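You operate a simulated robot arm through the tools that you are given. There is no shell and no other tool. Be economical: measure what you need, move in short steps, check, and stop when the job is done.

Carry out the task below with a simulated two-armed robot. There is one attempt and no reset: what you move stays moved.

TASK
Draw the billet once it glows bright and stand it on the desk.
Fine: shut tray and door, turn the furnace dial down to 1000; do not leave it in till it scales. Set down upright: short billet.
Where things are to end (x, y in the base frame): short billet within 0.06 m of [0.35, -0.5].

The check looks at the end state, three seconds after you hand in, the way a careful person would. Anything else that was tipped, shoved, dropped, spilled or broken makes it a failure.

THE ROBOT
Two 7-joint arms with three-finger grippers on one trunk, on a base that drives. Base frame: it is fixed to the floor where the robot stands at the start and does not move with it; the origin is under the middle of the robot, x ahead of it, y to its left, z up; the surface under the hand at the start is at about z = 0.86. Units: m, degrees, N and s.
The left shoulder is at the start at [0.052, 0.126, 1.263], the right one opposite. With the tool pointing down near the work surface each hand reaches from about 0.34 to 0.8 m from the robot's upright axis, wherever it stands, measured 20 degrees to its own side. Places, roughly: black panel button [0.5, -0.5, 1.2]; blue flush button [0.5, -0.2, 1.2]; brick top of the furnace desk [0.4, -0.4, 0.9]; charge door lever [0.4, 1.4, 1.2]; damper lever [0.7, 0.7, 1.4]; draw door lever [0.4, 0, 1.2]; furnace dial [0.5, -0.6, 1.4]; green panel button [0.5, -0.4, 1.2]; right silver tray [0.7, 0.3, 0.9]; small billet [0.75, 1.5, 1.25]; tall billet [0.75, 1.5, 1.25]. Payload 2.94 kg a hand.
The TCP of each hand is the grasp point between the finger pads, 0.03 m short of the fingertips. In the tool frame z runs along the fingers and y along their closing line. Largest opening 0.128 m; the body of the gripper starts 0.093 m behind the TCP.
Orientation is that of the tool frame in the base frame, as a unit quaternion [w, x, y, z]. With the fingers straight down and closing along the base's y, the tool's x points along the base's -x, its y along +y and its z along -z.

THE INTERFACE
- The arms move only by the tool nudge_tool. It takes "left_moves", "right_moves" or both (then of equal length, played together; a hand with none holds still); each is text: rows parted by semicolons, each of 6 numbers parted by spaces: the shift along the tool's x, y, z in units of 30 mm (1.0 is 30 mm), then the turn, a rotation vector about the tool's x, y, z in units of 4 degrees (1.0 is 4 degrees). In form: tx ty tz wx wy wz; .... A call has 1 to 10 rows; each row shifts and turns the commanded pose from where the row before left it, along the tool's axes as they then stand. "left_grip" and "right_grip" are, for a hand that has rows, the opening in per cent of the stroke, from 0 (shut) to 100 (fully open), set as the call begins (left out, the last holds). A call with a number of a shift or a turn outside -1 to 1 is refused whole. A row lasts 0.2 s, in which the tool goes at most 0.05 m and 8.6 degrees; a call with a longer step from one row to the next is refused whole, and so is a gripper value outside its range. A pose out of reach is approached as far as the arm can. The call stops where the force on the tool passes 90 N (or 10 N more than at its start, if that is more) or the arm is blocked; 0.2 s more then pass. The fingers move at their own pace and stop on an object; they squeeze with about 43 N. The grip force told is the motor's: it shows also when the fingers shut on nothing. Time passes only in rows, and 0.2 s behind the last, so rows that do not move let the fingers close. It gives the time, the measured TCP pose, the force on the tool (base axes), the opening and the grip force at its end, in the units of the frame above (readings bear some noise), with the torque about the TCP (base axes, N m) and any sound that the robot's microphone picked up.
- Cameras (640 x 400 px; columns grow to the right, rows downward): "scene" is now at [0.1429, -0.013, 1.4149]; the picture's right is [-0.24, -0.97, 0.00], its down [-0.76, 0.19, -0.62] and it looks along [0.60, -0.15, -0.79] (base axes); focal length 214 px, centre (320, 200). "left" rides on the left gripper at [0.069, 0.015, -0.12] in its tool frame; the picture's right is [-0.21, 0.98, 0.00], its down [-0.82, -0.18, -0.54] and it looks along [-0.53, -0.12, 0.84] (tool axes); focal length 251 px, centre (320, 200). "right" rides on the right gripper at [0.069, -0.015, -0.12] in its tool frame; the picture's right is [0.21, 0.98, 0.00], its down [-0.82, 0.18, -0.54] and it looks along [-0.53, 0.12, 0.84] (tool axes); focal length 251 px, centre (320, 200). There is no depth. A picture from a camera that has moved, and an enlarged one, comes with that camera's place and axes in the base frame and with its lens. The place of the scene camera against the robot may be out by one fixed shift of up to 0.012 m in any direction.
- grab_frame(camera): a new picture of that camera. The clock stands still meanwhile.
- move_column(by): slides the trunk up (or, below 0, down) by that many m; the arms and the scene camera ride with it, the base frame stays. It gives what a move gives, with no picture.
- drive_base(legs): drives the robot by 1 to 6 legs, each [ahead, left, turn to the left] in m, m and degrees, along the robot's own axes; the way and the turn of a leg run together, so that a leg with both is an arc; at most 1.5 m and 180 degrees a leg. The arms and the cameras ride along, it lands a little off, and it stops where it bumps. It gives what a move gives.
- head_to(pan, tilt): turns the head with the scene camera to pan (to the left, within 80 degrees either way) and tilt (down, from -29 to 69), counted from straight ahead of the robot. It gives what a move gives.
- zoom(camera, box): a new picture of the part [left, top, right, bottom] of that camera's present view, enlarged. The clock stands still meanwhile.
- hand_in(): hands the job in; it is judged then, once.

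Work in short steps. Places have to be worked out from the pictures, the camera data and where the tool is seen: move nearer, look again, correct. Check each grasp and each placing, and mend what went wrong. You have 120 turns and 100 pictures in all, those below and enlarged ones among them. Open the grippers and draw the arms clear of the work before you hand the job in, unless the task says otherwise; then end with one line.

The tools are called after "Request:" as name(argument=value, ...) on one line, values as JSON. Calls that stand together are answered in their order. nudge_tool: Moves the arms, as the interface text tells. Its arguments: {"type":"object","properties":{"left_moves":{"type":"string"},"left_grip":{"type":"number"},"right_moves":{"type":"string"},"right_grip":{"type":"number"}},"required":[]} The other tools are called the same way: move_column (by) slides the trunk up or down; drive_base (legs) drives the base; head_to (pan, tilt) turns the head that bears the scene camera; grab_frame (camera) takes a picture; zoom (camera, box) takes an enlarged picture of a part of a camera's view; hand_in () hands the job in.

At the start:

```text
time_s: 0.0
left_tcp_pos: [0.4749, 0.1161, 1.1502]
left_tool_rot: [0.0, -0.001, 1.0, 0.0]
left_force: [0.0, 0.6, 0.1]
left_torque: [0.0, 0.02, 0.03]
left_finger_gap: 0.1281
left_grip_force: 0.0
right_tcp_pos: [0.3965, -0.2854, 1.1502]
right_tool_rot: [0.001, -0.001, 1.0, 0.0]
right_force: [0.4, 0.0, 0.2]
right_torque: [0.03, -0.01, -0.02]
right_finger_gap: 0.1283
right_grip_force: 0.0
trunk travel left (down, up): [-0.475, 0.072]
robot x, y, heading: [-0.002, -0.0015, 0.1]
head pan, tilt: [-14.0, 51.7]
```

scene: 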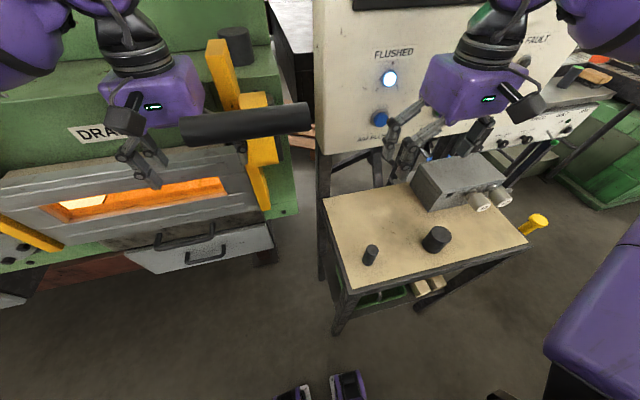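
right: 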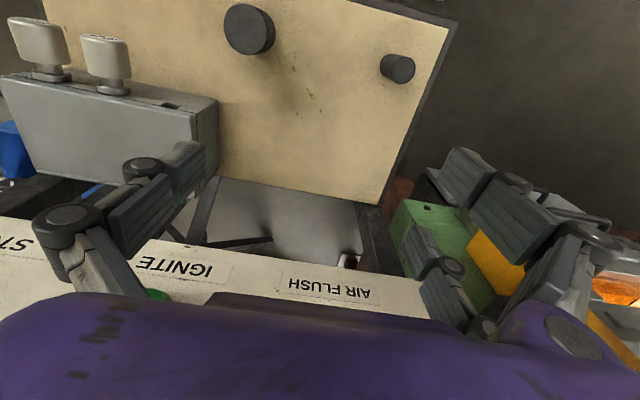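
left: 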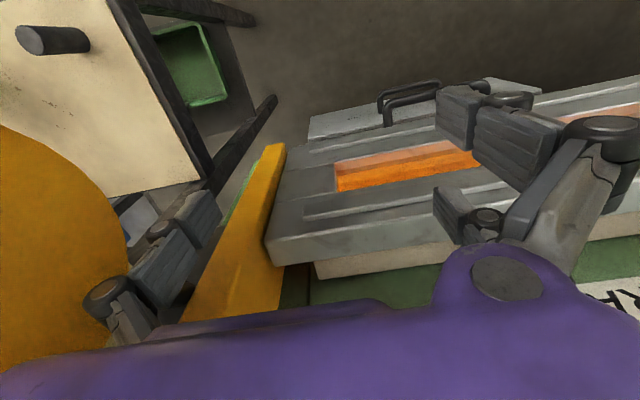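

The pictures show the desk with two dark pieces, the control panel ahead, and the furnace draw side to the left. I look around with the head first.

Request:
head_to(pan=-40, tilt=10)

Request:
grab_frame(camera="scene")

Request:
head_to(pan=30, tilt=25)

Request:
grab_frame(camera="scene")

```text
time_s: 1.1
left_tcp_pos: [0.4755, 0.1153, 1.1493]
left_tool_rot: [0.0, -0.001, 1.0, 0.001]
left_force: [0.4, 0.7, -0.5]
left_torque: [0.01, -0.02, -0.01]
left_finger_gap: 0.1282
left_grip_force: 0.0
right_tcp_pos: [0.3951, -0.2849, 1.1495]
right_tool_rot: [0.001, -0.001, 1.0, 0.001]
right_force: [0.3, -0.3, -0.1]
right_torque: [0.02, 0.01, 0.0]
right_finger_gap: 0.1281
right_grip_force: 0.1
trunk travel left (down, up): [-0.475, 0.072]
robot x, y, heading: [0.0007, -0.0, 0.0]
head pan, tilt: [-40.0, 10.0]
```

```text
96 pictures are left
camera scene: at [0.141, -0.0545, 1.479], right [-0.64, -0.77, 0.0], down [-0.13, 0.11, -0.98], along [0.75, -0.63, -0.17], focal length 214 px, centre (320, 200)
```

scene: 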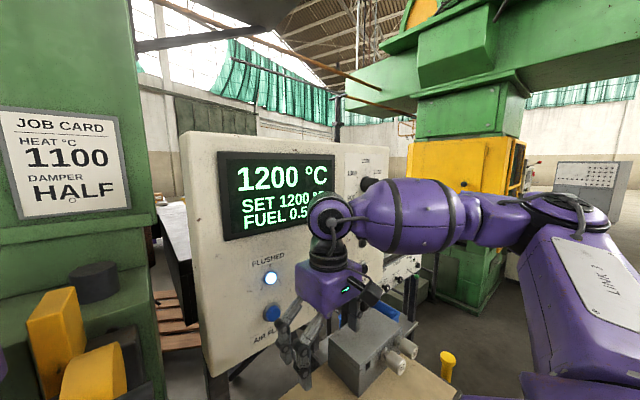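

```text
time_s: 2.5
left_tcp_pos: [0.4753, 0.1143, 1.1505]
left_tool_rot: [0.0, -0.001, 1.0, 0.0]
left_force: [1.1, 0.6, -0.8]
left_torque: [0.01, -0.03, 0.0]
left_finger_gap: 0.128
left_grip_force: 0.1
right_tcp_pos: [0.3958, -0.2854, 1.1499]
right_tool_rot: [0.001, 0.001, 1.0, 0.002]
right_force: [0.4, 0.6, -0.5]
right_torque: [0.02, -0.02, 0.01]
right_finger_gap: 0.1279
right_grip_force: 0.0
trunk travel left (down, up): [-0.475, 0.072]
robot x, y, heading: [-0.0023, -0.0011, 0.1]
head pan, tilt: [30.0, 25.0]
```

```text
95 pictures are left
camera scene: at [0.1496, 0.0512, 1.4548], right [0.5, -0.87, 0.0], down [-0.37, -0.21, -0.91], along [0.79, 0.45, -0.42], focal length 214 px, centre (320, 200)
```

scene: 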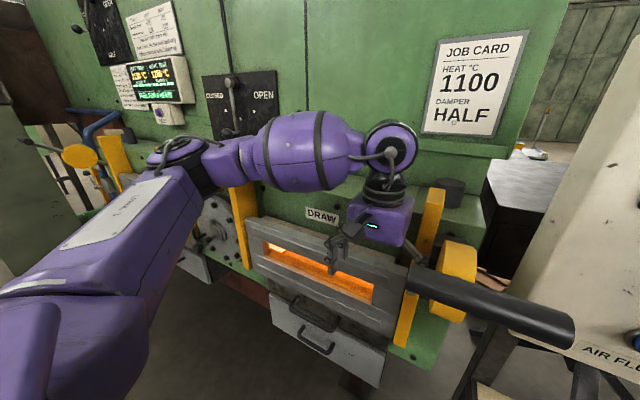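

The furnace reads 1200 °C, set 1200; the job card says 1100, damper half. I zoom in on the small display and notes to the left.

Request:
zoom(camera="scene", box=[70, 0, 290, 137])

Request:
zoom(camera="scene", box=[180, 170, 500, 370])

```text
2.91 times, centred on (180, 68) of scene
camera zoom: at [0.1496, 0.0512, 1.4548], right [0.5, -0.87, 0.0], down [-0.37, -0.21, -0.91], along [0.79, 0.45, -0.42], focal length 624 px, centre (727, 582)
```

zoom: 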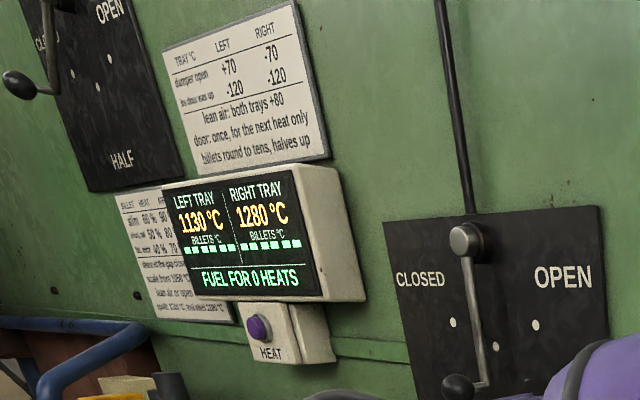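

```text
2.00 times, centred on (340, 270) of scene
camera zoom: at [0.1496, 0.0512, 1.4548], right [0.5, -0.87, 0.0], down [-0.37, -0.21, -0.91], along [0.79, 0.45, -0.42], focal length 429 px, centre (280, 60)
```

zoom: 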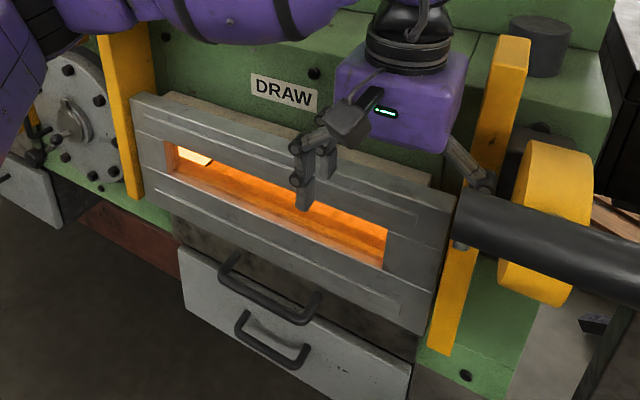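

I read the cards more closely.

Request:
zoom(camera="scene", box=[122, 0, 190, 60])

Request:
zoom(camera="scene", box=[108, 60, 156, 112])

Request:
head_to(pan=75, tilt=20)

Request:
grab_frame(camera="scene")

```text
6.67 times, centred on (156, 30) of scene
camera zoom: at [0.1496, 0.0512, 1.4548], right [0.5, -0.87, 0.0], down [-0.37, -0.21, -0.91], along [0.79, 0.45, -0.42], focal length 1430 px, centre (1413, 1333)
```

zoom: 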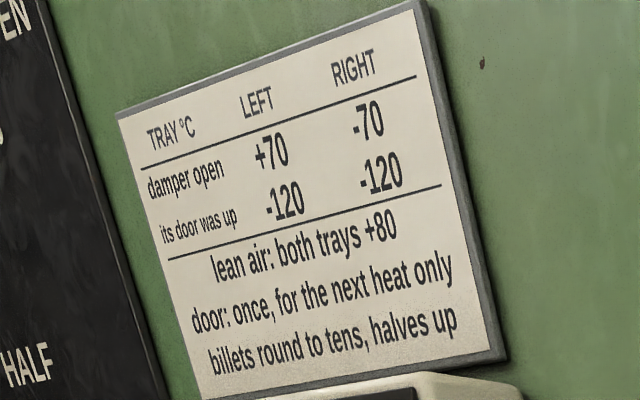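

```text
7.69 times, centred on (132, 86) of scene
camera zoom: at [0.1496, 0.0512, 1.4548], right [0.5, -0.87, 0.0], down [-0.37, -0.21, -0.91], along [0.79, 0.45, -0.42], focal length 1650 px, centre (1766, 1077)
```

zoom: 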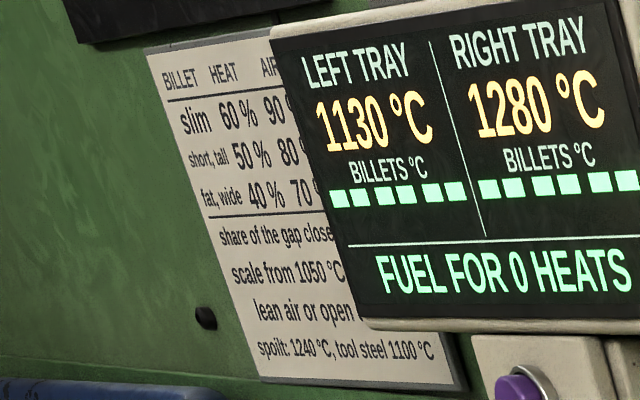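

```text
time_s: 3.6
left_tcp_pos: [0.4738, 0.1143, 1.1498]
left_tool_rot: [0.0, -0.001, 1.0, 0.0]
left_force: [-0.5, -0.3, -0.4]
left_torque: [-0.01, 0.0, -0.02]
left_finger_gap: 0.1282
left_grip_force: 0.0
right_tcp_pos: [0.3958, -0.2872, 1.1501]
right_tool_rot: [0.0, 0.0, 1.0, 0.001]
right_force: [0.0, 0.9, 0.3]
right_torque: [0.0, -0.01, 0.02]
right_finger_gap: 0.128
right_grip_force: 0.1
trunk travel left (down, up): [-0.475, 0.072]
robot x, y, heading: [0.001, 0.0014, -0.1]
head pan, tilt: [75.0, 20.0]
```

```text
90 pictures are left
camera scene: at [0.094, 0.0951, 1.4628], right [0.97, -0.26, 0.0], down [-0.09, -0.33, -0.94], along [0.24, 0.91, -0.34], focal length 214 px, centre (320, 200)
```

scene: 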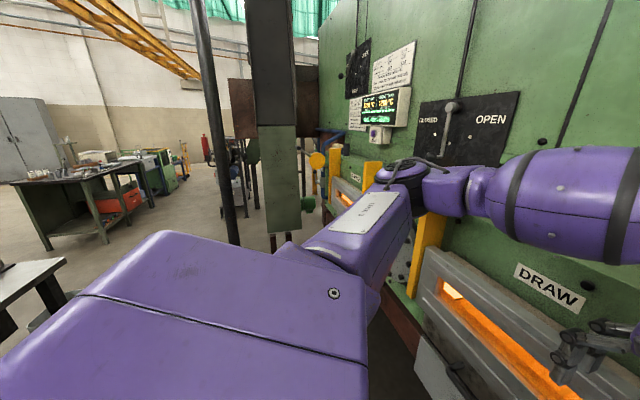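

I need a better view of the furnace, so I back off and shift left, keeping clear of the lever, then look.

Request:
drive_base(legs=[[-0.35, 0, 0], [0, 0.5, 0]])

Request:
head_to(pan=25, tilt=10)

Request:
grab_frame(camera="scene")

```text
time_s: 10.4
left_tcp_pos: [0.1236, 0.6207, 1.1509]
left_tool_rot: [0.0, -0.001, 1.0, 0.0]
left_force: [-0.2, 0.8, 0.3]
left_torque: [0.0, 0.0, -0.01]
left_finger_gap: 0.1281
left_grip_force: 0.0
right_tcp_pos: [0.0445, 0.2201, 1.1494]
right_tool_rot: [0.001, 0.001, 1.0, 0.001]
right_force: [-0.3, -0.9, 0.1]
right_torque: [0.0, -0.01, -0.01]
right_finger_gap: 0.1281
right_grip_force: 0.0
trunk travel left (down, up): [-0.475, 0.072]
robot x, y, heading: [-0.35, 0.5076, -0.1]
head pan, tilt: [75.0, 20.0]
```

```text
time_s: 11.6
left_tcp_pos: [0.1235, 0.6195, 1.1501]
left_tool_rot: [0.0, -0.002, 1.0, 0.0]
left_force: [0.2, -0.1, -0.8]
left_torque: [0.01, 0.0, -0.04]
left_finger_gap: 0.1281
left_grip_force: 0.1
right_tcp_pos: [0.045, 0.2202, 1.1497]
right_tool_rot: [0.001, 0.0, 1.0, 0.001]
right_force: [-0.1, 0.8, -0.4]
right_torque: [0.0, -0.02, 0.04]
right_finger_gap: 0.128
right_grip_force: 0.0
trunk travel left (down, up): [-0.475, 0.072]
robot x, y, heading: [-0.353, 0.5042, 0.2]
head pan, tilt: [25.0, 10.0]
```

```text
89 pictures are left
camera scene: at [-0.1975, 0.5497, 1.4791], right [0.42, -0.91, 0.0], down [-0.16, -0.07, -0.98], along [0.89, 0.42, -0.17], focal length 214 px, centre (320, 200)
```

scene: 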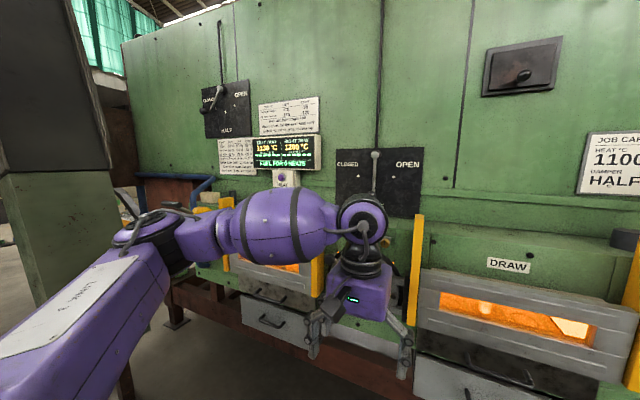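

Request:
zoom(camera="scene", box=[215, 130, 323, 190])

Request:
zoom(camera="scene", box=[400, 210, 640, 360])

Request:
zoom(camera="scene", box=[180, 60, 440, 220])

```text
5.93 times, centred on (269, 160) of scene
camera zoom: at [-0.1975, 0.5497, 1.4791], right [0.42, -0.91, 0.0], down [-0.16, -0.07, -0.98], along [0.89, 0.42, -0.17], focal length 1271 px, centre (622, 437)
```

zoom: 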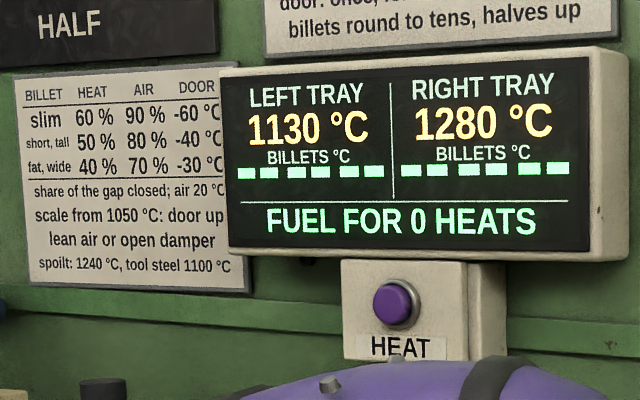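

```text
2.67 times, centred on (520, 285) of scene
camera zoom: at [-0.1975, 0.5497, 1.4791], right [0.42, -0.91, 0.0], down [-0.16, -0.07, -0.98], along [0.89, 0.42, -0.17], focal length 572 px, centre (-213, -27)
```

zoom: 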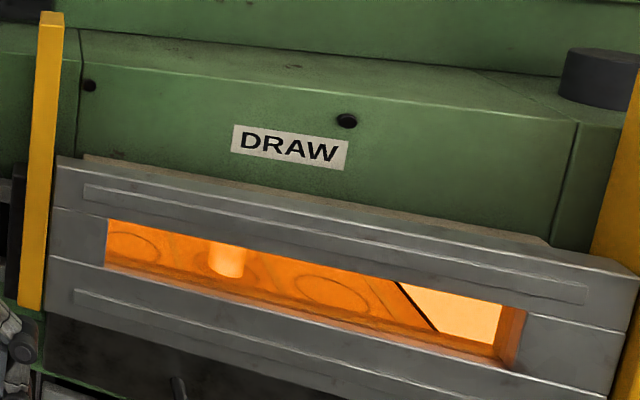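

```text
2.46 times, centred on (310, 140) of scene
camera zoom: at [-0.1975, 0.5497, 1.4791], right [0.42, -0.91, 0.0], down [-0.16, -0.07, -0.98], along [0.89, 0.42, -0.17], focal length 528 px, centre (345, 348)
```

zoom: 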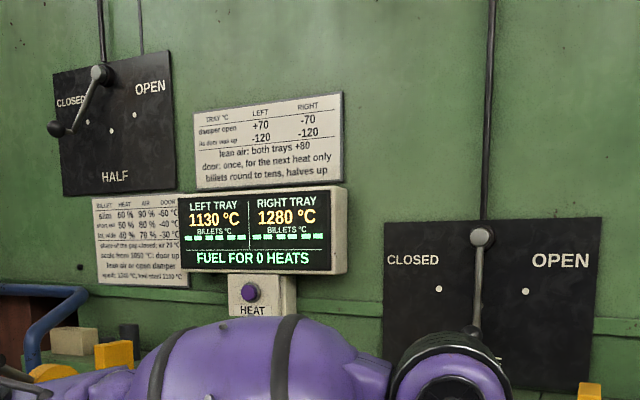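

The short billet stands glowing in the right tray. Now I look at the lever side of the draw door and the tray.

Request:
head_to(pan=-22, tilt=28)

Request:
grab_frame(camera="scene")

Request:
zoom(camera="scene", box=[160, 80, 480, 280])

```text
time_s: 12.8
left_tcp_pos: [0.124, 0.6197, 1.15]
left_tool_rot: [0.0, -0.002, 1.0, 0.0]
left_force: [0.3, 0.4, 0.3]
left_torque: [0.01, 0.0, 0.0]
left_finger_gap: 0.128
left_grip_force: 0.1
right_tcp_pos: [0.0438, 0.2191, 1.1512]
right_tool_rot: [0.0, 0.001, 1.0, 0.0]
right_force: [-0.2, 0.0, -0.4]
right_torque: [0.01, -0.01, -0.01]
right_finger_gap: 0.1279
right_grip_force: 0.1
trunk travel left (down, up): [-0.475, 0.072]
robot x, y, heading: [-0.3502, 0.507, 0.5]
head pan, tilt: [-22.0, 28.0]
```

```text
85 pictures are left
camera scene: at [-0.1971, 0.4762, 1.45], right [-0.37, -0.93, 0.0], down [-0.44, 0.17, -0.88], along [0.82, -0.33, -0.47], focal length 214 px, centre (320, 200)
```

scene: 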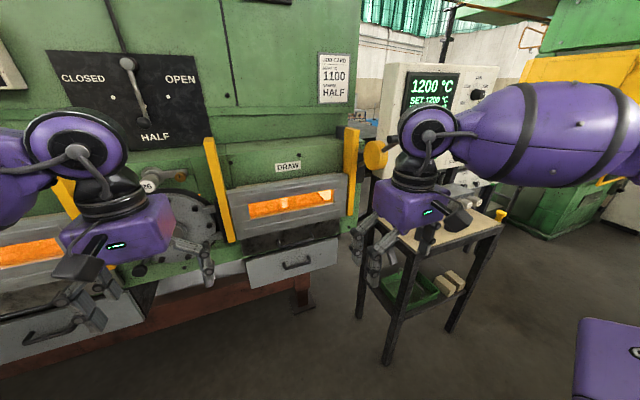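

```text
2.00 times, centred on (320, 180) of scene
camera zoom: at [-0.1971, 0.4762, 1.45], right [-0.37, -0.93, 0.0], down [-0.44, 0.17, -0.88], along [0.82, -0.33, -0.47], focal length 429 px, centre (320, 240)
```

zoom: 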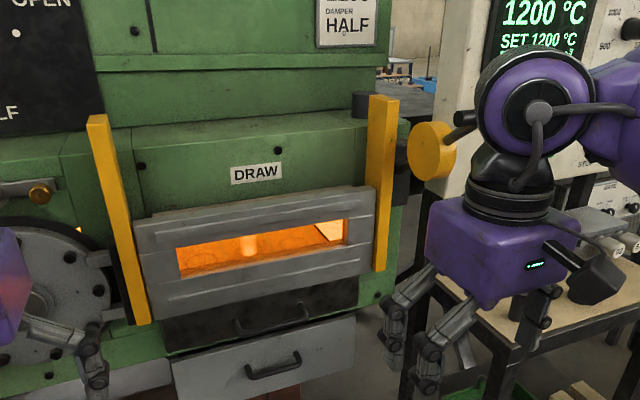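

The lever knob is at about (0.46, -0.02, 1.2). I drive to face it squarely and look again, as its shape matters.

Request:
drive_base(legs=[[0, -0.45, 0]])

Request:
head_to(pan=0, tilt=25)

Request:
grab_frame(camera="scene")

Request:
zoom(camera="scene", box=[240, 100, 400, 200])

```text
time_s: 17.2
left_tcp_pos: [0.1231, 0.1773, 1.1507]
left_tool_rot: [0.0, -0.001, 1.0, 0.0]
left_force: [0.1, -0.7, -0.2]
left_torque: [0.02, 0.03, 0.0]
left_finger_gap: 0.128
left_grip_force: 0.0
right_tcp_pos: [0.0432, -0.2248, 1.1492]
right_tool_rot: [0.001, -0.001, 1.0, 0.0]
right_force: [0.4, 0.2, -0.9]
right_torque: [0.04, -0.01, 0.03]
right_finger_gap: 0.1279
right_grip_force: 0.0
trunk travel left (down, up): [-0.475, 0.072]
robot x, y, heading: [-0.3513, 0.0594, 0.1]
head pan, tilt: [-22.0, 28.0]
```

```text
time_s: 18.1
left_tcp_pos: [0.1233, 0.1763, 1.1505]
left_tool_rot: [0.0, -0.001, 1.0, 0.001]
left_force: [0.0, -0.9, 0.1]
left_torque: [0.01, 0.0, -0.04]
left_finger_gap: 0.128
left_grip_force: 0.0
right_tcp_pos: [0.0443, -0.2233, 1.15]
right_tool_rot: [0.001, 0.001, 1.0, 0.0]
right_force: [1.2, 1.0, 0.6]
right_torque: [0.03, -0.02, 0.02]
right_finger_gap: 0.1279
right_grip_force: 0.1
trunk travel left (down, up): [-0.475, 0.072]
robot x, y, heading: [-0.3526, 0.059, 0.1]
head pan, tilt: [0.0, 25.0]
```

```text
83 pictures are left
camera scene: at [-0.1894, 0.0667, 1.4547], right [0.0, -1.0, 0.0], down [-0.42, 0.0, -0.91], along [0.91, 0.0, -0.42], focal length 214 px, centre (320, 200)
```

scene: 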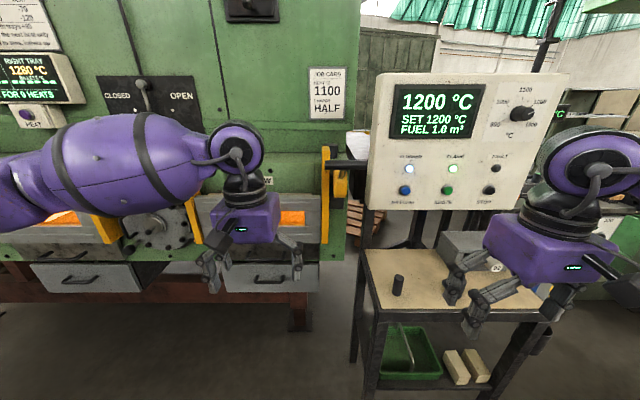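

```text
4.00 times, centred on (320, 150) of scene
camera zoom: at [-0.1894, 0.0667, 1.4547], right [0.0, -1.0, 0.0], down [-0.42, 0.0, -0.91], along [0.91, 0.0, -0.42], focal length 858 px, centre (320, 400)
```

zoom: 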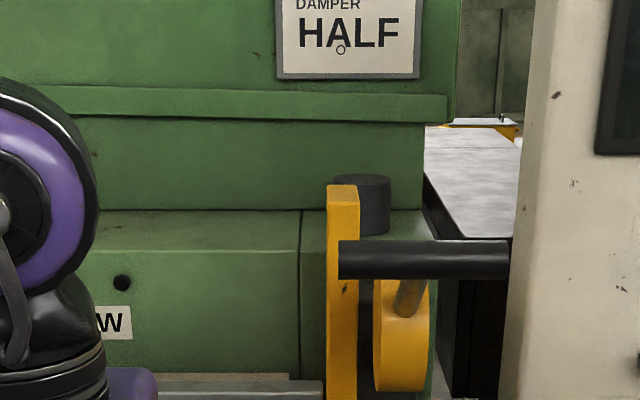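

The handle is a bar along y, at about x 0.31, z 1.316, y -0.045 to 0.055, on an arm pivoting near the yellow disc. I'll bring both hands forward and turn them to point ahead with vertical closing (first part).

Request:
nudge_tool(right_moves="-1 0 -1 0 0 0;-1 0 -1 0 0 0;-1 0 -1 0 0 0;-1 0 -1 0 0 0;0 0 0 1 -1 -1;0 0 0 1 -1 -1;0 0 0 1 -1 -1;0 0 0 1 -1 -1;0 0 0 1 -1 -1;0 0 0 1 -1 -1", left_moves="-1 0 0 0 0 0;-1 0 0 0 0 0;-1 0 0 0 0 0;-1 0 0 0 0 0;0 0 0 -1 -1 1;0 0 0 -1 -1 1;0 0 0 -1 -1 1;0 0 0 -1 -1 1;0 0 0 -1 -1 1;0 0 0 -1 -1 1")

```text
time_s: 20.2
left_tcp_pos: [0.2427, 0.1772, 1.1503]
left_tool_rot: [0.205, 0.204, 0.935, 0.205]
left_force: [0.3, 0.7, -0.1]
left_torque: [0.0, 0.02, 0.0]
left_finger_gap: 0.1281
left_grip_force: 0.1
right_tcp_pos: [0.1627, -0.2245, 1.2714]
right_tool_rot: [0.206, -0.204, 0.935, -0.206]
right_force: [0.7, 0.2, 0.7]
right_torque: [0.03, -0.01, 0.03]
right_finger_gap: 0.1281
right_grip_force: 0.0
trunk travel left (down, up): [-0.475, 0.072]
robot x, y, heading: [-0.353, 0.0582, 0.1]
head pan, tilt: [0.0, 25.0]
```

Both hands follow exactly; I continue the turn.

Request:
nudge_tool(right_moves="0 0 0 1 -1 -1;0 0 0 1 -1 -1;0 0 0 1 -1 -1;0 0 0 1 -1 -1;0 0 0 1 -1 -1;0 0 0 1 -1 -1;0 0 0 1 -1 -1;0 0 0 1 -1 -1;0 0 0 1 -1 -1;0 0 0 1 -1 -1", left_moves="0 0 0 -1 -1 1;0 0 0 -1 -1 1;0 0 0 -1 -1 1;0 0 0 -1 -1 1;0 0 0 -1 -1 1;0 0 0 -1 -1 1;0 0 0 -1 -1 1;0 0 0 -1 -1 1;0 0 0 -1 -1 1;0 0 0 -1 -1 1")

```text
time_s: 22.4
left_tcp_pos: [0.2422, 0.1731, 1.1517]
left_tool_rot: [0.473, 0.474, 0.569, 0.477]
left_force: [0.2, -1.2, -0.1]
left_torque: [-0.02, 0.0, 0.0]
left_finger_gap: 0.1283
left_grip_force: 0.0
left hand out of reach, approached as far as the arm can: row 10
right_tcp_pos: [0.1754, -0.2239, 1.2754]
right_tool_rot: [0.367, -0.375, 0.769, -0.366]
right_force: [-0.2, -0.7, -0.2]
right_torque: [-0.01, 0.03, 0.02]
right_finger_gap: 0.128
right_grip_force: 0.0
right hand out of reach, approached as far as the arm can: row 5, 6, 7, 8, 9, 10
trunk travel left (down, up): [-0.475, 0.072]
robot x, y, heading: [-0.3457, 0.0635, -0.1]
head pan, tilt: [0.0, 25.0]
```

The right hand is too near the body to finish turning; I finish the last degrees and extend both forward.

Request:
nudge_tool(right_moves="0 0 0 1 -1 -1;0 0 0 .32 -.32 -.32;0 0 1 0 0 0;0 0 1 0 0 0;0 0 1 0 0 0;0 0 1 0 0 0;0 0 0 0 0 0;0 0 0 0 0 0", left_moves="0 0 0 -1 -1 1;0 0 0 -.32 -.32 .32;0 0 1 0 0 0;0 0 1 0 0 0;0 0 1 0 0 0;0 0 0 0 0 0;0 0 0 0 0 0;0 0 0 0 0 0")

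Request:
grab_frame(camera="scene")

```text
time_s: 24.2
left_tcp_pos: [0.3124, 0.1044, 1.1638]
left_tool_rot: [0.497, 0.499, 0.503, 0.502]
left_force: [-0.6, 0.3, 0.2]
left_torque: [-0.02, 0.02, 0.0]
left_finger_gap: 0.1281
left_grip_force: 0.1
left hand out of reach, approached as far as the arm can: row 1, 2, 3, 4, 5
right_tcp_pos: [0.2781, -0.255, 1.224]
right_tool_rot: [0.376, -0.383, 0.756, -0.375]
right_force: [-0.4, -0.7, -0.3]
right_torque: [0.04, 0.01, 0.01]
right_finger_gap: 0.128
right_grip_force: 0.0
right hand out of reach, approached as far as the arm can: row 1
trunk travel left (down, up): [-0.475, 0.072]
robot x, y, heading: [-0.3488, 0.0638, 0.4]
head pan, tilt: [0.0, 25.0]
```

```text
81 pictures are left
camera scene: at [-0.1893, 0.0667, 1.4547], right [0.0, -1.0, 0.0], down [-0.42, 0.0, -0.91], along [0.91, 0.0, -0.42], focal length 214 px, centre (320, 200)
```

scene: 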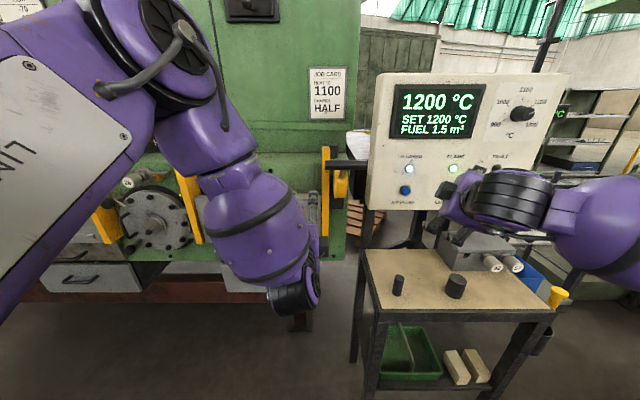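

Left now points ahead; right needs about 38° more. I try again at this more extended position.

Request:
nudge_tool(right_moves="0 0 0 1 -1 -1;0 0 0 1 -1 -1;0 0 0 1 -1 -1;0 0 0 1 -1 -1;0 0 0 1 -1 -1;0 0 0 .5 -.5 -.5;0 0 0 0 0 0")

```text
time_s: 25.9
left_tcp_pos: [0.3134, 0.1049, 1.1621]
left_tool_rot: [0.497, 0.499, 0.503, 0.502]
left_force: [0.8, -0.4, 0.1]
left_torque: [0.01, -0.03, 0.01]
left_finger_gap: 0.1278
left_grip_force: 0.1
right_tcp_pos: [0.2668, -0.2557, 1.2768]
right_tool_rot: [0.467, -0.48, 0.582, -0.462]
right_force: [0.0, 1.2, -0.4]
right_torque: [-0.01, -0.03, -0.03]
right_finger_gap: 0.128
right_grip_force: 0.1
right hand out of reach, approached as far as the arm can: row 3, 4, 5, 6
trunk travel left (down, up): [-0.475, 0.072]
robot x, y, heading: [-0.3515, 0.0617, 0.2]
head pan, tilt: [0.0, 25.0]
```

Right is nearly there. The left hand can work the lever: I back off 0.12 m, then raise the left hand to bar height and line it up at y≈0.035.

Request:
drive_base(legs=[[-0.12, 0, 0]])

Request:
nudge_tool(left_moves="-.5 1 0 0 0 0;-.5 1 0 0 0 0;-.5 1 0 0 0 0;-.5 1 0 0 0 0;-.3 1 0 0 0 0;0 0.15 0 0 0 0;0 0 0 0 0 0", left_grip=100, right_moves="0 0 1 0 0 0;0 0 1 0 0 0;0 0 0 .8 -.8 -.8;0 0 0 .8 -.8 -.8;0 0 0 0 0 0;0 0 0 0 0 0;0 0 0 0 0 0")

Request:
grab_frame(camera="scene")

Request:
grab_frame(camera="left")

```text
time_s: 27.1
left_tcp_pos: [0.1949, 0.1047, 1.1617]
left_tool_rot: [0.496, 0.5, 0.503, 0.501]
left_force: [0.4, -0.2, -0.4]
left_torque: [-0.02, 0.0, 0.0]
left_finger_gap: 0.1279
left_grip_force: 0.1
right_tcp_pos: [0.1481, -0.2563, 1.2748]
right_tool_rot: [0.466, -0.48, 0.582, -0.462]
right_force: [-0.7, -0.2, -0.2]
right_torque: [0.0, 0.02, 0.03]
right_finger_gap: 0.1277
right_grip_force: 0.0
trunk travel left (down, up): [-0.475, 0.072]
robot x, y, heading: [-0.4713, 0.0616, -0.0]
head pan, tilt: [0.0, 25.0]
```

```text
time_s: 28.7
left_tcp_pos: [0.1948, 0.0364, 1.3177]
left_tool_rot: [0.498, 0.499, 0.502, 0.501]
left_force: [1.6, -1.5, 0.3]
left_torque: [0.02, 0.0, 0.03]
left_finger_gap: 0.1281
left_grip_force: 0.0
right_tcp_pos: [0.164, -0.2668, 1.2779]
right_tool_rot: [0.466, -0.479, 0.584, -0.461]
right_force: [0.6, -0.7, 0.3]
right_torque: [0.01, 0.02, -0.02]
right_finger_gap: 0.1278
right_grip_force: 0.0
right hand out of reach, approached as far as the arm can: row 1, 2, 3, 4
trunk travel left (down, up): [-0.475, 0.072]
robot x, y, heading: [-0.4716, 0.0638, -0.1]
head pan, tilt: [0.0, 25.0]
```

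```text
80 pictures are left
camera scene: at [-0.3102, 0.0929, 1.4733], right [0.28, -0.96, 0.0], down [-0.22, -0.07, -0.97], along [0.93, 0.27, -0.23], focal length 214 px, centre (320, 200)
```

scene: 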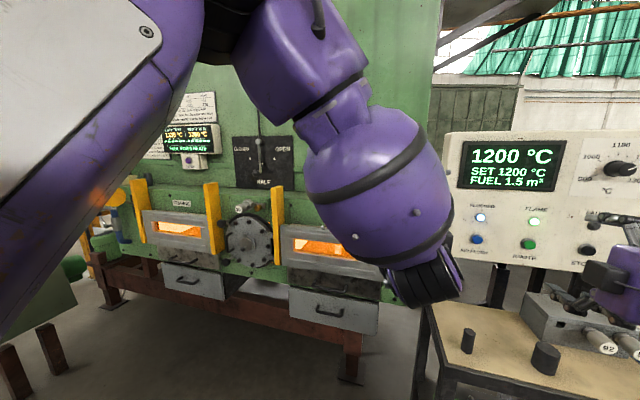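

```text
79 pictures are left
camera left: at [0.0742, 0.1061, 1.3336], right [0.0, -0.22, 0.98], down [-0.54, -0.83, -0.18], along [0.84, -0.52, -0.12], focal length 251 px, centre (320, 200)
```

left: 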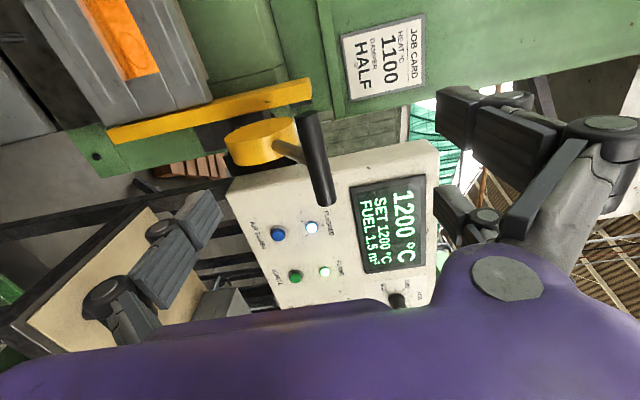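

The bar's place is confirmed by the left camera (x 0.312, z 1.316). I advance the left hand 0.117 m around the free end of the bar and close.

Request:
nudge_tool(left_moves="0 0 1 0 0 0;0 0 1 0 0 0;0 0 1 0 0 0;0 0 .9 0 0 0;0 0 0 0 0 0")

Request:
grab_frame(camera="left")

```text
time_s: 29.9
left_tcp_pos: [0.3107, 0.0365, 1.3173]
left_tool_rot: [0.498, 0.498, 0.503, 0.501]
left_force: [-1.0, 0.1, 0.4]
left_torque: [0.0, -0.01, -0.01]
left_finger_gap: 0.1278
left_grip_force: 0.0
right_tcp_pos: [0.1644, -0.2679, 1.2789]
right_tool_rot: [0.466, -0.48, 0.584, -0.46]
right_force: [0.0, 0.3, -0.3]
right_torque: [0.0, 0.01, 0.02]
right_finger_gap: 0.128
right_grip_force: 0.1
trunk travel left (down, up): [-0.475, 0.072]
robot x, y, heading: [-0.4699, 0.0601, -0.2]
head pan, tilt: [0.0, 25.0]
```

```text
78 pictures are left
camera left: at [0.19, 0.1066, 1.3338], right [0.0, -0.21, 0.98], down [-0.53, -0.83, -0.18], along [0.84, -0.52, -0.12], focal length 251 px, centre (320, 200)
```

left: 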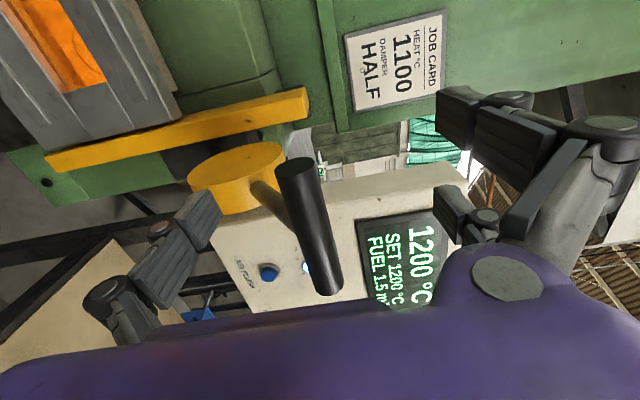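

The bar lies between the fingers; I close.

Request:
nudge_tool(left_moves="0 0 0 0 0 0;0 0 0 0 0 0;0 0 0 0 0 0", left_grip=0)

```text
time_s: 30.7
left_tcp_pos: [0.3122, 0.0374, 1.3065]
left_tool_rot: [0.494, 0.504, 0.505, 0.497]
left_force: [-6.2, 0.3, -22.6]
left_torque: [-0.22, 0.18, 0.35]
left_finger_gap: 0.023
left_grip_force: 21.5
right_tcp_pos: [0.1659, -0.2664, 1.2745]
right_tool_rot: [0.464, -0.48, 0.585, -0.461]
right_force: [0.3, 0.5, 0.3]
right_torque: [0.01, 0.02, -0.02]
right_finger_gap: 0.1283
right_grip_force: 0.0
trunk travel left (down, up): [-0.475, 0.072]
robot x, y, heading: [-0.4684, 0.0615, -0.0]
head pan, tilt: [0.0, 25.0]
```

Gripped at gap 23 mm. I press the bar down along its arc a little and watch the force.

Request:
nudge_tool(left_moves="0 -1 -.55 0 0 0;0 -1 -.4 0 0 0;0 0 0 0 0 0")

Request:
grab_frame(camera="left")

```text
time_s: 31.5
left_tcp_pos: [0.2821, 0.0357, 1.2575]
left_tool_rot: [0.499, 0.498, 0.503, 0.5]
left_force: [-2.3, 1.4, -1.9]
left_torque: [-1.1, 0.07, -0.05]
left_finger_gap: 0.0226
left_grip_force: 44.8
right_tcp_pos: [0.164, -0.2665, 1.2782]
right_tool_rot: [0.465, -0.48, 0.584, -0.461]
right_force: [-0.5, -0.3, 0.4]
right_torque: [0.0, -0.01, 0.0]
right_finger_gap: 0.1279
right_grip_force: 0.1
trunk travel left (down, up): [-0.475, 0.072]
robot x, y, heading: [-0.4708, 0.0602, -0.5]
head pan, tilt: [0.0, 25.0]
```

```text
77 pictures are left
camera left: at [0.1612, 0.1069, 1.2737], right [0.0, -0.21, 0.98], down [-0.53, -0.83, -0.18], along [0.84, -0.52, -0.12], focal length 251 px, centre (320, 200)
```

left: 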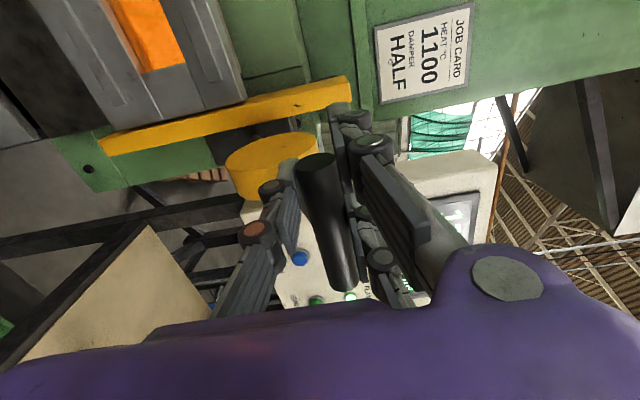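

It moves freely. I carry on down the arc.

Request:
nudge_tool(left_moves="0 -1 -.17 0 0 0;0 -1 -.02 0 0 0;0 -1 .15 0 0 0;0 -1 .33 0 0 0;0 0 0 0 0 0")

Request:
grab_frame(camera="left")

Request:
grab_frame(camera="scene")

```text
time_s: 32.7
left_tcp_pos: [0.29, 0.0346, 1.1377]
left_tool_rot: [0.498, 0.5, 0.502, 0.501]
left_force: [-20.0, -2.0, -4.2]
left_torque: [-0.86, -0.26, -0.43]
left_finger_gap: 0.0219
left_grip_force: 39.4
right_tcp_pos: [0.162, -0.2666, 1.279]
right_tool_rot: [0.465, -0.479, 0.584, -0.462]
right_force: [0.0, -0.2, -0.1]
right_torque: [0.02, 0.01, 0.02]
right_finger_gap: 0.1279
right_grip_force: 0.2
trunk travel left (down, up): [-0.475, 0.072]
robot x, y, heading: [-0.4673, 0.06, 0.0]
head pan, tilt: [0.0, 25.0]
```

```text
76 pictures are left
camera left: at [0.1694, 0.1054, 1.1537], right [0.0, -0.21, 0.98], down [-0.54, -0.82, -0.18], along [0.84, -0.52, -0.12], focal length 251 px, centre (320, 200)
```

left: 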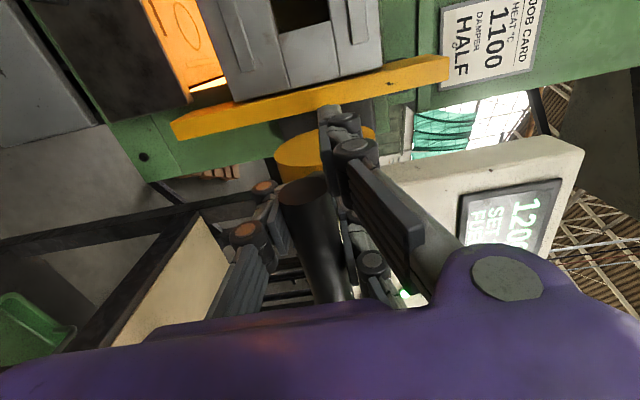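

```text
75 pictures are left
camera scene: at [-0.3103, 0.0663, 1.455], right [0.0, -1.0, 0.0], down [-0.42, 0.0, -0.91], along [0.91, 0.0, -0.42], focal length 214 px, centre (320, 200)
```

scene: 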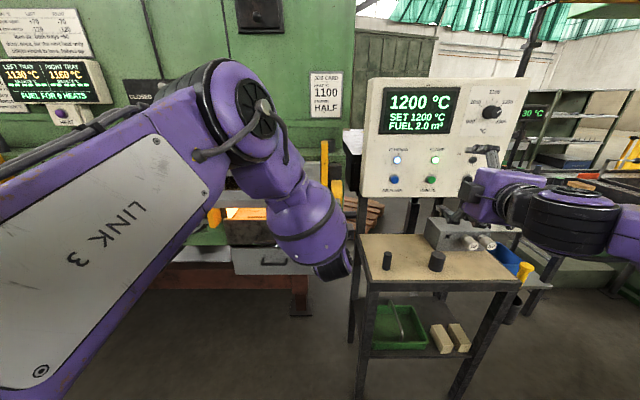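

The door is rising and the tray shows 1160. I press a bit further to find the stop.

Request:
nudge_tool(left_moves="0 -1 .45 0 0 0;0 -.6 .45 0 0 0;0 0 0 0 0 0")

Request:
grab_frame(camera="left")

```text
time_s: 33.5
left_tcp_pos: [0.3192, 0.0355, 1.0958]
left_tool_rot: [0.5, 0.495, 0.5, 0.504]
left_force: [-6.3, -4.2, 10.5]
left_torque: [-1.99, -3.63, -1.03]
left_finger_gap: 0.0361
left_grip_force: 43.5
right_tcp_pos: [0.1608, -0.2673, 1.2795]
right_tool_rot: [0.465, -0.48, 0.583, -0.462]
right_force: [-0.3, -0.7, -0.5]
right_torque: [0.0, 0.01, -0.05]
right_finger_gap: 0.1279
right_grip_force: 0.0
trunk travel left (down, up): [-0.475, 0.072]
robot x, y, heading: [-0.4683, 0.0591, 0.1]
head pan, tilt: [0.0, 25.0]
```

```text
74 pictures are left
camera left: at [0.1981, 0.1059, 1.1097], right [-0.01, -0.21, 0.98], down [-0.53, -0.83, -0.18], along [0.85, -0.52, -0.11], focal length 251 px, centre (320, 200)
```

left: 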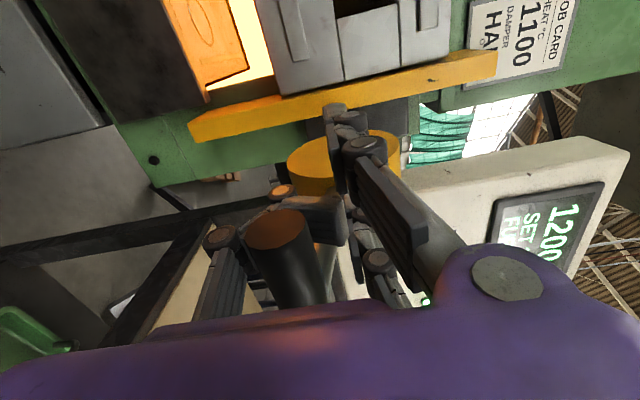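

The lever seems at its stop and the door up. I open the grip and check it stays.

Request:
nudge_tool(left_moves="0 0 0 0 0 0;0 0 0 0 0 0;0 0 0 0 0 0", left_grip=100)

Request:
grab_frame(camera="left")

```text
time_s: 34.3
left_tcp_pos: [0.3189, 0.036, 1.0903]
left_tool_rot: [0.497, 0.499, 0.503, 0.501]
left_force: [-0.1, 0.0, -0.2]
left_torque: [-0.02, 0.0, -0.01]
left_finger_gap: 0.1289
left_grip_force: 0.0
right_tcp_pos: [0.1656, -0.2662, 1.2772]
right_tool_rot: [0.465, -0.479, 0.584, -0.462]
right_force: [0.6, -0.8, 0.1]
right_torque: [0.0, 0.02, 0.02]
right_finger_gap: 0.1281
right_grip_force: 0.0
trunk travel left (down, up): [-0.475, 0.072]
robot x, y, heading: [-0.4685, 0.0642, -0.2]
head pan, tilt: [0.0, 25.0]
```

```text
73 pictures are left
camera left: at [0.1987, 0.1067, 1.1049], right [0.0, -0.21, 0.98], down [-0.53, -0.83, -0.18], along [0.84, -0.52, -0.12], focal length 251 px, centre (320, 200)
```

left: 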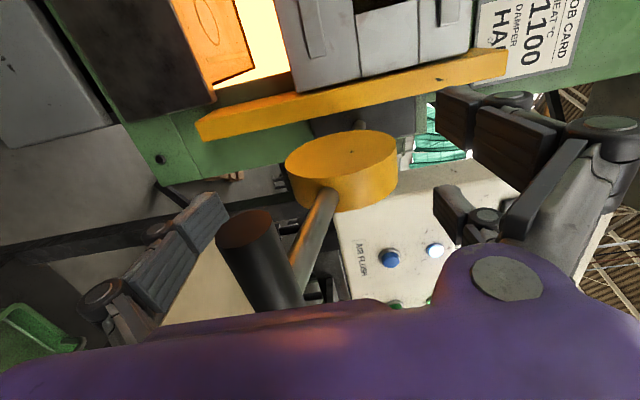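

The lever stays down. I draw the left hand back and drive left to face the draw opening.

Request:
nudge_tool(left_moves="0 0 -1 0 0 0;0 0 -1 0 0 0;0 0 -1 0 0 0;0 0 -1 0 0 0")

Request:
drive_base(legs=[[0, 0.3, 0]])

Request:
head_to(pan=-5, tilt=30)

Request:
grab_frame(camera="scene")

Request:
grab_frame(camera="left")

```text
time_s: 35.3
left_tcp_pos: [0.1992, 0.0359, 1.0915]
left_tool_rot: [0.498, 0.498, 0.502, 0.502]
left_force: [-0.3, -0.4, -0.5]
left_torque: [0.01, 0.0, 0.0]
left_finger_gap: 0.1283
left_grip_force: 0.1
right_tcp_pos: [0.1629, -0.267, 1.2784]
right_tool_rot: [0.465, -0.48, 0.584, -0.461]
right_force: [-0.2, -0.2, 0.0]
right_torque: [0.04, -0.04, 0.03]
right_finger_gap: 0.1279
right_grip_force: 0.1
trunk travel left (down, up): [-0.475, 0.072]
robot x, y, heading: [-0.4692, 0.0584, 0.1]
head pan, tilt: [0.0, 25.0]
```

```text
time_s: 38.5
left_tcp_pos: [0.1995, 0.3375, 1.0908]
left_tool_rot: [0.497, 0.5, 0.502, 0.502]
left_force: [0.4, -0.4, 0.3]
left_torque: [-0.02, -0.01, -0.04]
left_finger_gap: 0.1281
left_grip_force: 0.1
right_tcp_pos: [0.1642, 0.034, 1.2782]
right_tool_rot: [0.465, -0.48, 0.584, -0.461]
right_force: [0.2, -0.4, -0.3]
right_torque: [-0.02, -0.03, 0.01]
right_finger_gap: 0.128
right_grip_force: 0.0
trunk travel left (down, up): [-0.475, 0.072]
robot x, y, heading: [-0.4656, 0.3609, -0.1]
head pan, tilt: [0.0, 25.0]
```

```text
time_s: 39.2
left_tcp_pos: [0.1993, 0.3369, 1.0904]
left_tool_rot: [0.497, 0.499, 0.502, 0.501]
left_force: [0.4, -0.3, 0.0]
left_torque: [-0.04, -0.02, 0.03]
left_finger_gap: 0.1281
left_grip_force: 0.0
right_tcp_pos: [0.1651, 0.0341, 1.2767]
right_tool_rot: [0.465, -0.48, 0.584, -0.461]
right_force: [0.7, 0.3, 0.0]
right_torque: [-0.03, -0.01, 0.0]
right_finger_gap: 0.1279
right_grip_force: 0.1
trunk travel left (down, up): [-0.475, 0.072]
robot x, y, heading: [-0.4693, 0.3634, -0.0]
head pan, tilt: [-5.0, 30.0]
```

```text
72 pictures are left
camera scene: at [-0.3094, 0.36, 1.4468], right [-0.09, -1.0, 0.0], down [-0.5, 0.04, -0.87], along [0.86, -0.08, -0.5], focal length 214 px, centre (320, 200)
```

scene: 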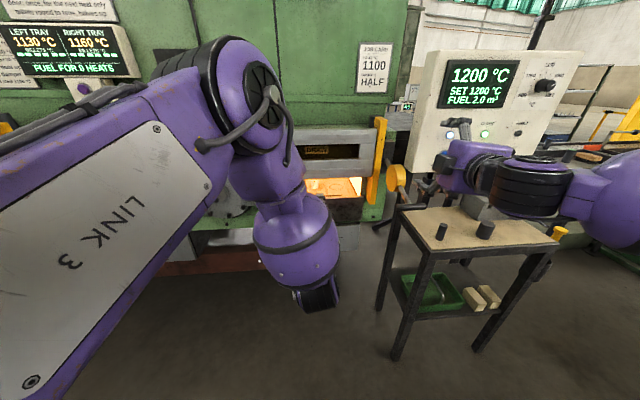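

```text
71 pictures are left
camera left: at [0.0783, 0.4071, 1.106], right [0.0, -0.21, 0.98], down [-0.54, -0.83, -0.18], along [0.84, -0.52, -0.12], focal length 251 px, centre (320, 200)
```

left: 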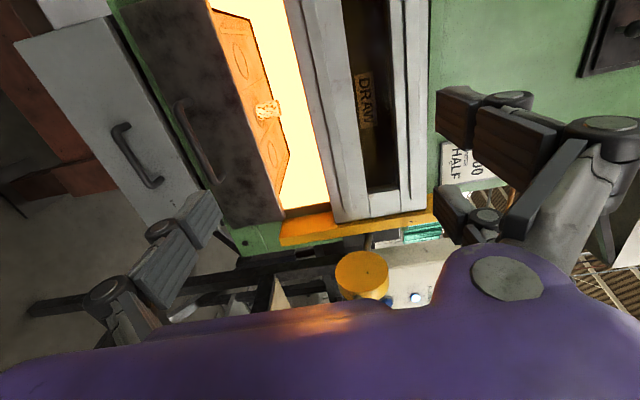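

The billet shows on the orange tray. I zoom to judge it.

Request:
zoom(camera="left", box=[150, 0, 390, 220])

```text
1.82 times, centred on (270, 110) of left
camera zoom: at [0.0783, 0.4071, 1.106], right [0.0, -0.21, 0.98], down [-0.54, -0.83, -0.18], along [0.84, -0.52, -0.12], focal length 457 px, centre (411, 364)
```

zoom: 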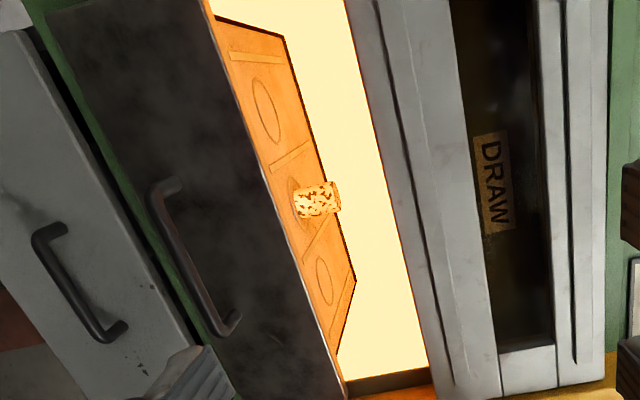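

Scale patches may be starting, so speed counts. I'll reach straight in with the left hand tilted 38° down, closing along y; first I turn the hand.

Request:
nudge_tool(left_moves="0 0 0 .345 .345 -1;0 0 0 .345 .345 -1;0 0 0 .345 .345 -1;0 0 0 .345 .345 -1;0 0 0 .345 .345 -1;0 0 0 .345 .345 -1;0 0 0 .345 .345 -1;0 0 0 .345 .345 -1;0 0 0 .345 .345 -1;0 0 0 .345 .345 -1")

Request:
nudge_tool(left_moves="0 0 0 .345 .345 -1;0 0 0 .345 .345 -1;0 0 0 .345 .345 -1;0 0 0 .345 .345 -1;0 0 0 .345 .345 -1;0 0 0 .345 .345 -1;0 0 0 .345 .345 -1;0 0 0 .345 .345 -1;0 0 0 .345 .345 -1;0 0 0 .345 .345 -1")

Request:
grab_frame(camera="left")

```text
time_s: 41.4
left_tcp_pos: [0.1989, 0.3382, 1.0899]
left_tool_rot: [0.514, 0.29, 0.752, 0.293]
left_force: [0.4, 1.3, 0.4]
left_torque: [-0.02, 0.02, -0.03]
left_finger_gap: 0.1283
left_grip_force: 0.1
right_tcp_pos: [0.1656, 0.0348, 1.277]
right_tool_rot: [0.465, -0.479, 0.584, -0.462]
right_force: [-0.6, 0.3, 0.0]
right_torque: [-0.01, 0.0, 0.0]
right_finger_gap: 0.128
right_grip_force: 0.0
trunk travel left (down, up): [-0.475, 0.072]
robot x, y, heading: [-0.4706, 0.3643, -0.2]
head pan, tilt: [-5.0, 30.0]
```

```text
time_s: 43.6
left_tcp_pos: [0.1997, 0.3371, 1.0888]
left_tool_rot: [0.453, 0.038, 0.89, 0.042]
left_force: [-0.4, 0.4, 0.8]
left_torque: [0.02, 0.04, 0.0]
left_finger_gap: 0.1281
left_grip_force: 0.1
right_tcp_pos: [0.1633, 0.0345, 1.2775]
right_tool_rot: [0.465, -0.48, 0.584, -0.461]
right_force: [0.2, 0.7, 0.6]
right_torque: [-0.02, 0.01, -0.01]
right_finger_gap: 0.1283
right_grip_force: 0.0
trunk travel left (down, up): [-0.475, 0.072]
robot x, y, heading: [-0.4694, 0.3623, 0.1]
head pan, tilt: [-5.0, 30.0]
```

```text
69 pictures are left
camera left: at [0.0615, 0.3568, 1.1068], right [0.15, 0.95, 0.28], down [0.04, -0.29, 0.96], along [0.99, -0.14, -0.08], focal length 251 px, centre (320, 200)
```

left: 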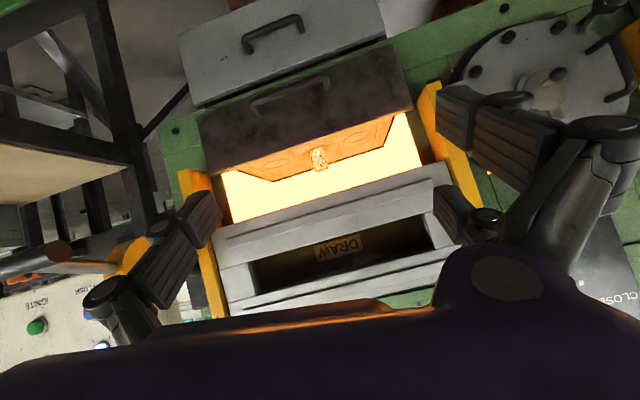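

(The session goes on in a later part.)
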